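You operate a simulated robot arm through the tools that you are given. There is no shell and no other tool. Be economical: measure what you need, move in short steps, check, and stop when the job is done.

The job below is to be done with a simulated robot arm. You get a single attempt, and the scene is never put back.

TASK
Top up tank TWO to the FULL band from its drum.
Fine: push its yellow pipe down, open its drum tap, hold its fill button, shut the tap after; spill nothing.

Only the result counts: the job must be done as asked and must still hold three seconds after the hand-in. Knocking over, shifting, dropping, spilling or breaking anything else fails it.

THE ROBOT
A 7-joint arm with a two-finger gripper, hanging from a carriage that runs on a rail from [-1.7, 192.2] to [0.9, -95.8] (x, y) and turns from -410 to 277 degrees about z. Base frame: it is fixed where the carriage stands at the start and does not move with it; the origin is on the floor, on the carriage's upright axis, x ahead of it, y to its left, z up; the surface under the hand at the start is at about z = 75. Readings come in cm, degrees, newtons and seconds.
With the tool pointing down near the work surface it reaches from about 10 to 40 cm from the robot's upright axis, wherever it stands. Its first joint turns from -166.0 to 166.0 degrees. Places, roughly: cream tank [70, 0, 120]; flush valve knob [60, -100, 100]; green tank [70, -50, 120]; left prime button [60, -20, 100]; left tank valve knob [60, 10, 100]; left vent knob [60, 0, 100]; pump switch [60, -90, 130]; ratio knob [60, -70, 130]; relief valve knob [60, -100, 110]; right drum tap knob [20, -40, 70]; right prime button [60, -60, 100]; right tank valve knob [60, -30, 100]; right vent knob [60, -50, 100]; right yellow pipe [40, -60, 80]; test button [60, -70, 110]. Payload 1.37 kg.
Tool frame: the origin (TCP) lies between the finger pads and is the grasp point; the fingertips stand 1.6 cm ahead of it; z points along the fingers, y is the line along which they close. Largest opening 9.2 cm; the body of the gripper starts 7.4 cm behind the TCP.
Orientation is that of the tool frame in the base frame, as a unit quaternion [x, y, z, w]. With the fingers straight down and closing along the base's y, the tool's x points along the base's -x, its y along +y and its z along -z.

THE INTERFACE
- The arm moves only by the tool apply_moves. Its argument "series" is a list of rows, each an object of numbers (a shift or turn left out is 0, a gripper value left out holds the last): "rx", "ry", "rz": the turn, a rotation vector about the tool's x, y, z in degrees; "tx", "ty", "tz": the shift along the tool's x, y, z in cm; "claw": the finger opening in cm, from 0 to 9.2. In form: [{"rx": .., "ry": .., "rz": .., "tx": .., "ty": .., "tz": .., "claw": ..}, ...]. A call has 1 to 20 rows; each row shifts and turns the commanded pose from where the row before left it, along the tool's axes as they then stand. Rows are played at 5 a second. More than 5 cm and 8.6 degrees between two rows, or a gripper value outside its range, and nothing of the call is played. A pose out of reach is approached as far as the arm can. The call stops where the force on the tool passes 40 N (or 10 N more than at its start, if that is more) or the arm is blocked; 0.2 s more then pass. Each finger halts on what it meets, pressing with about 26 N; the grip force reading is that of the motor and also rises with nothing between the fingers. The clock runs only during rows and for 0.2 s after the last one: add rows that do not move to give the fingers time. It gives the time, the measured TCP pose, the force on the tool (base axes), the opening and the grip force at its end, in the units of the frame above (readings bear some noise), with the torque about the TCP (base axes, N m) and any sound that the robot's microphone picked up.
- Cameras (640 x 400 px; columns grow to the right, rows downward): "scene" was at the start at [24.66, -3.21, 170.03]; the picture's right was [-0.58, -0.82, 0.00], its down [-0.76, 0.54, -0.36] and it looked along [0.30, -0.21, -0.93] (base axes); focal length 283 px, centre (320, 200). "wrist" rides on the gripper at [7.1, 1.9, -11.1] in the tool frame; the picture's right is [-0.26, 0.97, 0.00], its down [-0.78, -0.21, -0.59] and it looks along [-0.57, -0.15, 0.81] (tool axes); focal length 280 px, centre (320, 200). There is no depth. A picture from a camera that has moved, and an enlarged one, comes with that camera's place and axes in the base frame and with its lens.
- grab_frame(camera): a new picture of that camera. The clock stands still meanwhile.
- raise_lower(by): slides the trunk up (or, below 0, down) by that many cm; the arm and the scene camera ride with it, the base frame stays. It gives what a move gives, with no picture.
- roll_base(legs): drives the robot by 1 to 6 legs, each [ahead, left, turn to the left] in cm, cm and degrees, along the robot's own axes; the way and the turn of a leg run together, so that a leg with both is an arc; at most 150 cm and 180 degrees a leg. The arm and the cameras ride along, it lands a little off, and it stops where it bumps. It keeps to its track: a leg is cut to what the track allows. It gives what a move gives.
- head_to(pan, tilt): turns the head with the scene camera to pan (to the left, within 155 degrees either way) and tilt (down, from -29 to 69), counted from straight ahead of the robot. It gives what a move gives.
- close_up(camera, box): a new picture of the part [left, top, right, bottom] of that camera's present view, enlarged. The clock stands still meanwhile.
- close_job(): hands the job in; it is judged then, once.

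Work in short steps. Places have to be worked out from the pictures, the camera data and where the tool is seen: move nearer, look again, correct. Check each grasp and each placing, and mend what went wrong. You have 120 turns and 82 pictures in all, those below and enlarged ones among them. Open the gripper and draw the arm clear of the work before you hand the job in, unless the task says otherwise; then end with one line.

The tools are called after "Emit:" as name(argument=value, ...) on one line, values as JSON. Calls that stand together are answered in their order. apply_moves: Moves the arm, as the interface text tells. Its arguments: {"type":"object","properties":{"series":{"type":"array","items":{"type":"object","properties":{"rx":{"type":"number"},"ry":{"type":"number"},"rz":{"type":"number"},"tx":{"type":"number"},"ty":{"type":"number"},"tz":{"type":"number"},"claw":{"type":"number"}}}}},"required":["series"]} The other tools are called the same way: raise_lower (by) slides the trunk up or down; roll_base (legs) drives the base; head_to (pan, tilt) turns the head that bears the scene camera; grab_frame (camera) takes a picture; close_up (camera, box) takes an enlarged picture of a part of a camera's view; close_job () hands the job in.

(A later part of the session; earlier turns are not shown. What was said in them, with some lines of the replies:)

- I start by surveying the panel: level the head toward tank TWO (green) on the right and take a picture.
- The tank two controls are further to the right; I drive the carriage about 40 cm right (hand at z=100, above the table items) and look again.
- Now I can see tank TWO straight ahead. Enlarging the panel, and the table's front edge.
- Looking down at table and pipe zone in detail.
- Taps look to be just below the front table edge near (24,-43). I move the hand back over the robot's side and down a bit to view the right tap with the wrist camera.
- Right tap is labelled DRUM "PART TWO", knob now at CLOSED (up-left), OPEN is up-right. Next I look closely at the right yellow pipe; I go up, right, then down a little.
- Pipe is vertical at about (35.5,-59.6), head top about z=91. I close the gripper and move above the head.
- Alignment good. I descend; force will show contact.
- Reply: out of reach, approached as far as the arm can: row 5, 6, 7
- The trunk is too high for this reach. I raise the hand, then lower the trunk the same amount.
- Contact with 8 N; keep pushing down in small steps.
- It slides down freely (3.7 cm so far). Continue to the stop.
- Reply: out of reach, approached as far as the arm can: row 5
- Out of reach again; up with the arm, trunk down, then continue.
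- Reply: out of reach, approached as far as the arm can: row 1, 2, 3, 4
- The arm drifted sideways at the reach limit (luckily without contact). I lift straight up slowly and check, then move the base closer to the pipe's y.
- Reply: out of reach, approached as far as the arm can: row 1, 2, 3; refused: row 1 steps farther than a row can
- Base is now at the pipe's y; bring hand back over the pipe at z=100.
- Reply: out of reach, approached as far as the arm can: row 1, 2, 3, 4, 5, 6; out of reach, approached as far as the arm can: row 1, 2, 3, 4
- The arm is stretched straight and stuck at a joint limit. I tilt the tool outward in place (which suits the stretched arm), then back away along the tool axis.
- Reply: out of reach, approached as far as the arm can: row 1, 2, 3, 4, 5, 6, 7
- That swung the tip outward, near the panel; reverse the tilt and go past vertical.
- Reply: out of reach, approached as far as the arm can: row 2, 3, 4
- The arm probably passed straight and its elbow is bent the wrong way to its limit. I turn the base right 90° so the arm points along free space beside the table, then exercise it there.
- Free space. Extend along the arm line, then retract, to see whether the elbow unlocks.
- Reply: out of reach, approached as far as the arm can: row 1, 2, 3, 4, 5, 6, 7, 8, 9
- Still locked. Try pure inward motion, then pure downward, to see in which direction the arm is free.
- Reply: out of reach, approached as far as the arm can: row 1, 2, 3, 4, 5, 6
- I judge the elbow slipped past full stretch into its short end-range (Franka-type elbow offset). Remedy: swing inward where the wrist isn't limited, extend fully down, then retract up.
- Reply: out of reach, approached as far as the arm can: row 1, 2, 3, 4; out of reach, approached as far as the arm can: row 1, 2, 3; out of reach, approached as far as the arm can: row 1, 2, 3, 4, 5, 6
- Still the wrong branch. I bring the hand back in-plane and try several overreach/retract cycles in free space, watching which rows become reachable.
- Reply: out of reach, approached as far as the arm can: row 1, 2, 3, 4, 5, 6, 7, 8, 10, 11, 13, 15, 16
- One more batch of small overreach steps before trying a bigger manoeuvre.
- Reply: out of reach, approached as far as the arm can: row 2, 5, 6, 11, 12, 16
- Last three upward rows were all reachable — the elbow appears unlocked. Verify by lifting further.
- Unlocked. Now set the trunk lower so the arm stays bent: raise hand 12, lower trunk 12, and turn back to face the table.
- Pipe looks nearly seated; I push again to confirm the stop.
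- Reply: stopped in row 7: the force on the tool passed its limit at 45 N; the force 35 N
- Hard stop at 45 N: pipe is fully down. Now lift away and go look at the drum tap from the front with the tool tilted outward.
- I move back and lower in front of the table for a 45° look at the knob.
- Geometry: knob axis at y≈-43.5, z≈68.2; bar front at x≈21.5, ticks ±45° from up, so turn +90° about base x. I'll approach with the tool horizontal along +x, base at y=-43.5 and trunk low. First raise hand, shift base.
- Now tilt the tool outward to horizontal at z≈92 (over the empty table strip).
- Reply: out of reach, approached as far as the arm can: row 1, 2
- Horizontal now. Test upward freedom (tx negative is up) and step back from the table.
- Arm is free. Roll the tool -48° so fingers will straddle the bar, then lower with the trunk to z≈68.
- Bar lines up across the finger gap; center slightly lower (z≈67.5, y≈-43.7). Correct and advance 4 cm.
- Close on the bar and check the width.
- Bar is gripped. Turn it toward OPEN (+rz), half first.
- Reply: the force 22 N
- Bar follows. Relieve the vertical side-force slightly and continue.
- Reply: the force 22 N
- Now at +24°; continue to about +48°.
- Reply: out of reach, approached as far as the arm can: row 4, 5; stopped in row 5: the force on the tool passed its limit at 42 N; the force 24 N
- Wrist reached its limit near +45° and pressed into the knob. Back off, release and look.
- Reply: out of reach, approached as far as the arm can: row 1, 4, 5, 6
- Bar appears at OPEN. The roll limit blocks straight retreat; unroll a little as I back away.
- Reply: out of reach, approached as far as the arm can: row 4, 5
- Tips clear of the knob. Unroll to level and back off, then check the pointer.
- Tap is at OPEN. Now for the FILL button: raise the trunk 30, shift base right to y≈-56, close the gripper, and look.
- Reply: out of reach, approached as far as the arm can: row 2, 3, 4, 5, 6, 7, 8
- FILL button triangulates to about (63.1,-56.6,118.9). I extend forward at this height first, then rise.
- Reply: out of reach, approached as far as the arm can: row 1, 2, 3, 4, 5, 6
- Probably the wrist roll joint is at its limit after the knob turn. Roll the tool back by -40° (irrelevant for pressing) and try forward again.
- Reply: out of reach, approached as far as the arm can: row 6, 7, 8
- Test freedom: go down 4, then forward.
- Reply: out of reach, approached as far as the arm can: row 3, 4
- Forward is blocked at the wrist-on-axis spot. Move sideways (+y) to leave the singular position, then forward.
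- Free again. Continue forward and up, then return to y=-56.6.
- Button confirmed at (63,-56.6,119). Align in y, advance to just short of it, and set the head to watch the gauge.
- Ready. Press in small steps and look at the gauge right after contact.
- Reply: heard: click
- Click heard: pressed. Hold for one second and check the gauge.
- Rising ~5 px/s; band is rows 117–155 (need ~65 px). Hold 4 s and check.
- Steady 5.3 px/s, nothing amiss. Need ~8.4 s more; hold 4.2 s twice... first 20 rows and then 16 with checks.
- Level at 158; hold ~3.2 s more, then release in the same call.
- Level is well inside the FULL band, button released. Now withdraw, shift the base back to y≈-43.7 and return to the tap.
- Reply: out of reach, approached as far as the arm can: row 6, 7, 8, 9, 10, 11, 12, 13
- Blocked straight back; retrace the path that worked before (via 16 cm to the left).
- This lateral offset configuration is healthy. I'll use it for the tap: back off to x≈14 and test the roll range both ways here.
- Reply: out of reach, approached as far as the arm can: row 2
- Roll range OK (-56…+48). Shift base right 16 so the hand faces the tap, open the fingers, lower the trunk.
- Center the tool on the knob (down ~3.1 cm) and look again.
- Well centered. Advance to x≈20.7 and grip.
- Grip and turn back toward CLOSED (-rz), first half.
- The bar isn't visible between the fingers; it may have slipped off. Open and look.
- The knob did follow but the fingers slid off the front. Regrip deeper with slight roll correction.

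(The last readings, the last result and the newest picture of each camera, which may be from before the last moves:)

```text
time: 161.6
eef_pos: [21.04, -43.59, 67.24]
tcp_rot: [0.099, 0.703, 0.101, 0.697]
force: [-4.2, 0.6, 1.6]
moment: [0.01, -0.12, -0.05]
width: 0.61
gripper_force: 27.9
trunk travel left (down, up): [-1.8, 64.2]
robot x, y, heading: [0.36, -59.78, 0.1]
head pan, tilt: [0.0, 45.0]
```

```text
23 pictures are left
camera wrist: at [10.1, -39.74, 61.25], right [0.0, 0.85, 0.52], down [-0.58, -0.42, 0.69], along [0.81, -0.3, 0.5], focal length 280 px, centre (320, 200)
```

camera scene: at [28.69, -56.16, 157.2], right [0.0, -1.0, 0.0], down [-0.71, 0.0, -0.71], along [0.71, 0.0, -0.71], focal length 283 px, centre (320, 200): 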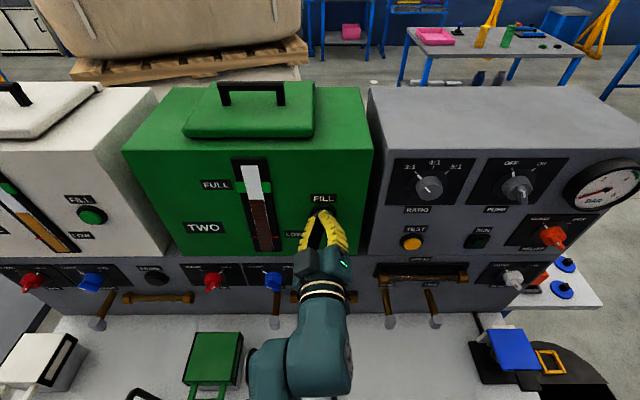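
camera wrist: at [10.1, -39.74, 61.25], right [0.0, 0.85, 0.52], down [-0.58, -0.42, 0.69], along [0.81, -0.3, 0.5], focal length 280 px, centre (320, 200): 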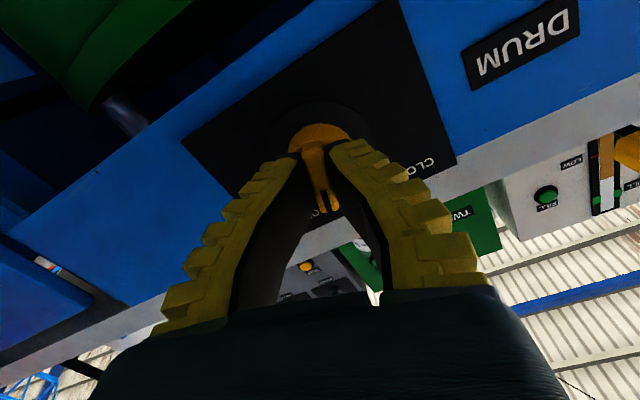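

Now the bar is visibly between the fingers. Turn on in -rz.

Emit:
apply_moves(series=[{"rz": -6}, {"rz": -6, "tz": 0.1}, {"rz": -6}, {"rz": -6, "tz": 0.1}, {"rz": -6}, {"rz": -6}, {}])

Emit:
grab_frame(camera="wrist")

```text
time: 163.2
eef_pos: [21.2, -43.66, 67.27]
tcp_rot: [-0.123, 0.7, -0.121, 0.694]
force: [-10.8, -5.1, 7.7]
moment: [0.01, -0.08, -0.09]
width: 0.62
gripper_force: 27.9
trunk travel left (down, up): [-1.8, 64.2]
robot x, y, heading: [0.68, -59.65, 0.2]
head pan, tilt: [0.0, 45.0]
```

```text
22 pictures are left
camera wrist: at [10.19, -44.3, 60.2], right [0.0, 1.0, -0.08], down [-0.58, 0.06, 0.81], along [0.81, 0.05, 0.58], focal length 280 px, centre (320, 200)
```

wrist: 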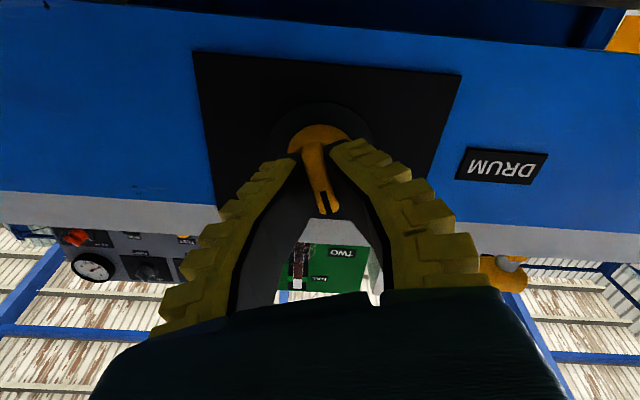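

Roll -20° now; continue to about -52°.

Emit:
apply_moves(series=[{"rz": -6}, {"rz": -6}, {"rz": -6}, {"rz": -6}, {"rz": -5}, {"rz": -3}, {}])

Emit:
grab_frame(camera="wrist")

```text
time: 164.8
eef_pos: [21.37, -43.89, 67.3]
tcp_rot: [-0.31, 0.638, -0.307, 0.634]
force: [-12.1, -10.7, 17.8]
moment: [0.57, -0.02, -0.19]
width: 0.74
gripper_force: 28.1
trunk travel left (down, up): [-1.8, 64.2]
robot x, y, heading: [0.79, -59.34, -0.1]
head pan, tilt: [0.0, 45.0]
```

```text
21 pictures are left
camera wrist: at [10.23, -48.22, 61.62], right [-0.01, 0.8, -0.6], down [-0.59, 0.48, 0.65], along [0.81, 0.35, 0.47], focal length 280 px, centre (320, 200)
```

wrist: 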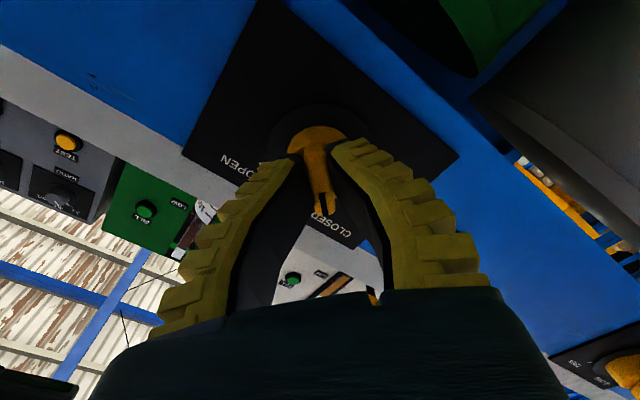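

Torque 0.57 Nm at -52°: the closed stop. Release, back off, check the pointer.

Emit:
apply_moves(series=[{"claw": 5.5}, {}, {"tz": -1.5}, {"tz": -2}, {"tz": -1}, {}])

Emit:
close_up(camera="wrist", box=[200, 20, 440, 200])

```text
time: 166.2
eef_pos: [17.03, -43.6, 67.25]
tcp_rot: [-0.311, 0.638, -0.307, 0.634]
force: [-0.6, 0.1, -0.1]
moment: [-0.01, 0.01, 0.0]
width: 5.79
gripper_force: 2.2
trunk travel left (down, up): [-1.8, 64.2]
robot x, y, heading: [0.48, -59.47, 0.2]
head pan, tilt: [0.0, 45.0]
```

```text
2.22 times, centred on (320, 110) of wrist
camera zoom: at [6.04, -47.97, 61.66], right [-0.01, 0.8, -0.6], down [-0.59, 0.48, 0.65], along [0.81, 0.35, 0.47], focal length 623 px, centre (320, 400)
```

zoom: 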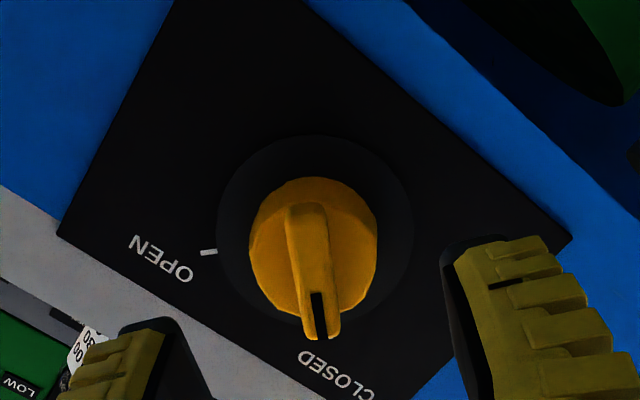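

Pointer is at CLOSED. Raise the trunk to bring the arm clear and inspect the scene.

Emit:
raise_lower(by=50)

Emit:
head_to(pan=0, tilt=55)

Emit:
grab_frame(camera="scene")

```text
refused: 50 is not a number from -40 to 40
```

```text
time: 166.9
eef_pos: [17.06, -43.63, 67.26]
tcp_rot: [-0.312, 0.638, -0.306, 0.634]
force: [0.8, -1.1, 0.2]
moment: [0.0, -0.04, 0.0]
width: 5.79
gripper_force: 2.3
trunk travel left (down, up): [-1.8, 64.2]
robot x, y, heading: [0.29, -59.51, -0.2]
head pan, tilt: [0.0, 55.0]
```

```text
19 pictures are left
camera scene: at [27.84, -59.46, 120.88], right [0.0, -1.0, 0.0], down [-0.82, 0.0, -0.57], along [0.57, 0.0, -0.82], focal length 283 px, centre (320, 200)
```

scene: 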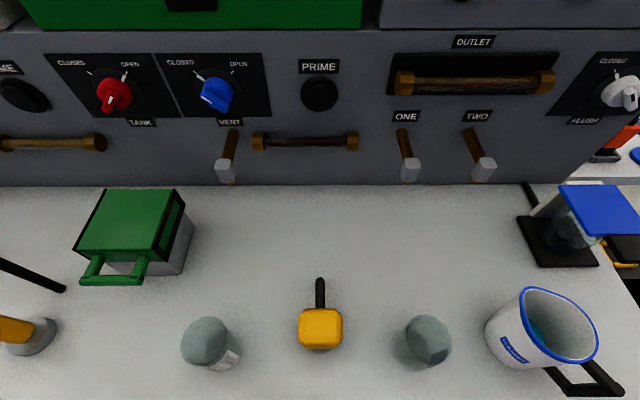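

No spill on the table. Raise the trunk 40 and verify gauge.

Emit:
raise_lower(by=40)

Emit:
head_to(pan=0, tilt=50)

Emit:
grab_frame(camera="scene")

Emit:
grab_frame(camera="wrist")

```text
time: 170.8
eef_pos: [17.04, -43.57, 107.39]
tcp_rot: [-0.31, 0.639, -0.307, 0.634]
force: [-0.6, -0.5, 0.1]
moment: [-0.05, 0.0, 0.02]
width: 5.78
gripper_force: 2.2
trunk travel left (down, up): [-41.8, 24.2]
robot x, y, heading: [0.63, -59.68, 0.3]
head pan, tilt: [0.0, 55.0]
```

```text
time: 171.4
eef_pos: [17.05, -43.52, 107.51]
tcp_rot: [-0.31, 0.638, -0.307, 0.634]
force: [0.7, 0.4, 0.2]
moment: [-0.04, 0.0, 0.0]
width: 5.8
gripper_force: 2.4
trunk travel left (down, up): [-41.8, 24.2]
robot x, y, heading: [0.35, -59.32, 0.0]
head pan, tilt: [0.0, 50.0]
```

```text
18 pictures are left
camera scene: at [28.32, -59.46, 161.53], right [0.0, -1.0, 0.0], down [-0.77, 0.0, -0.64], along [0.64, 0.0, -0.77], focal length 283 px, centre (320, 200)
```

scene: 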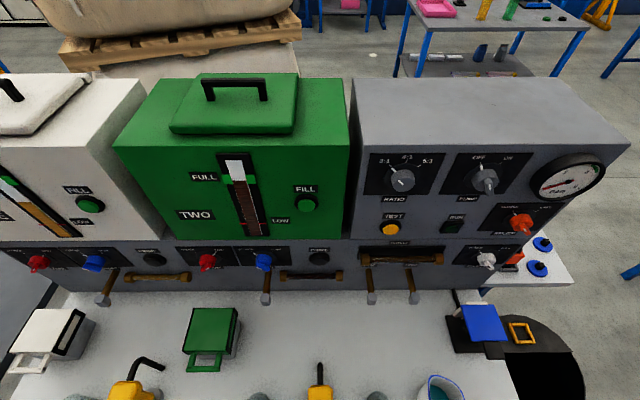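

```text
17 pictures are left
camera wrist: at [6.05, -47.97, 101.67], right [-0.01, 0.8, -0.6], down [-0.59, 0.48, 0.65], along [0.81, 0.35, 0.47], focal length 280 px, centre (320, 200)
```

wrist: 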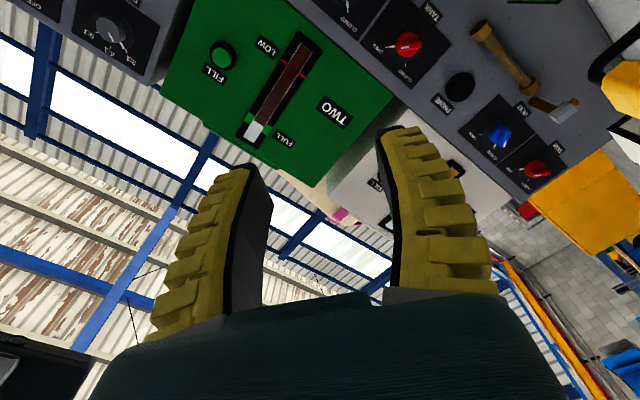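

Emit:
close_up(camera="scene", box=[170, 140, 340, 250])

```text
3.64 times, centred on (255, 195) of scene
camera zoom: at [28.32, -59.46, 161.53], right [0.0, -1.0, 0.0], down [-0.77, 0.0, -0.64], along [0.64, 0.0, -0.77], focal length 1028 px, centre (556, 218)
```

zoom: 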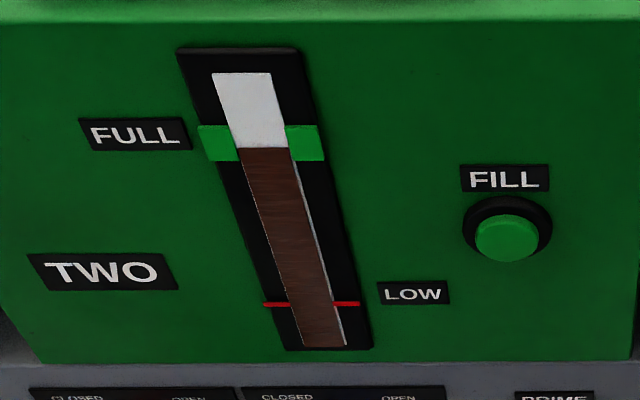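

The level is stable inside the FULL band, the tap is closed, the pipe is down, and the arm is clear with the gripper open. Handing in.

Emit:
close_job()

```text
The job is handed in.
```

Tank TWO is filled into the FULL band: its pipe is fully down, its drum tap is shut again, I saw no spills, and the arm is clear with the gripper open.
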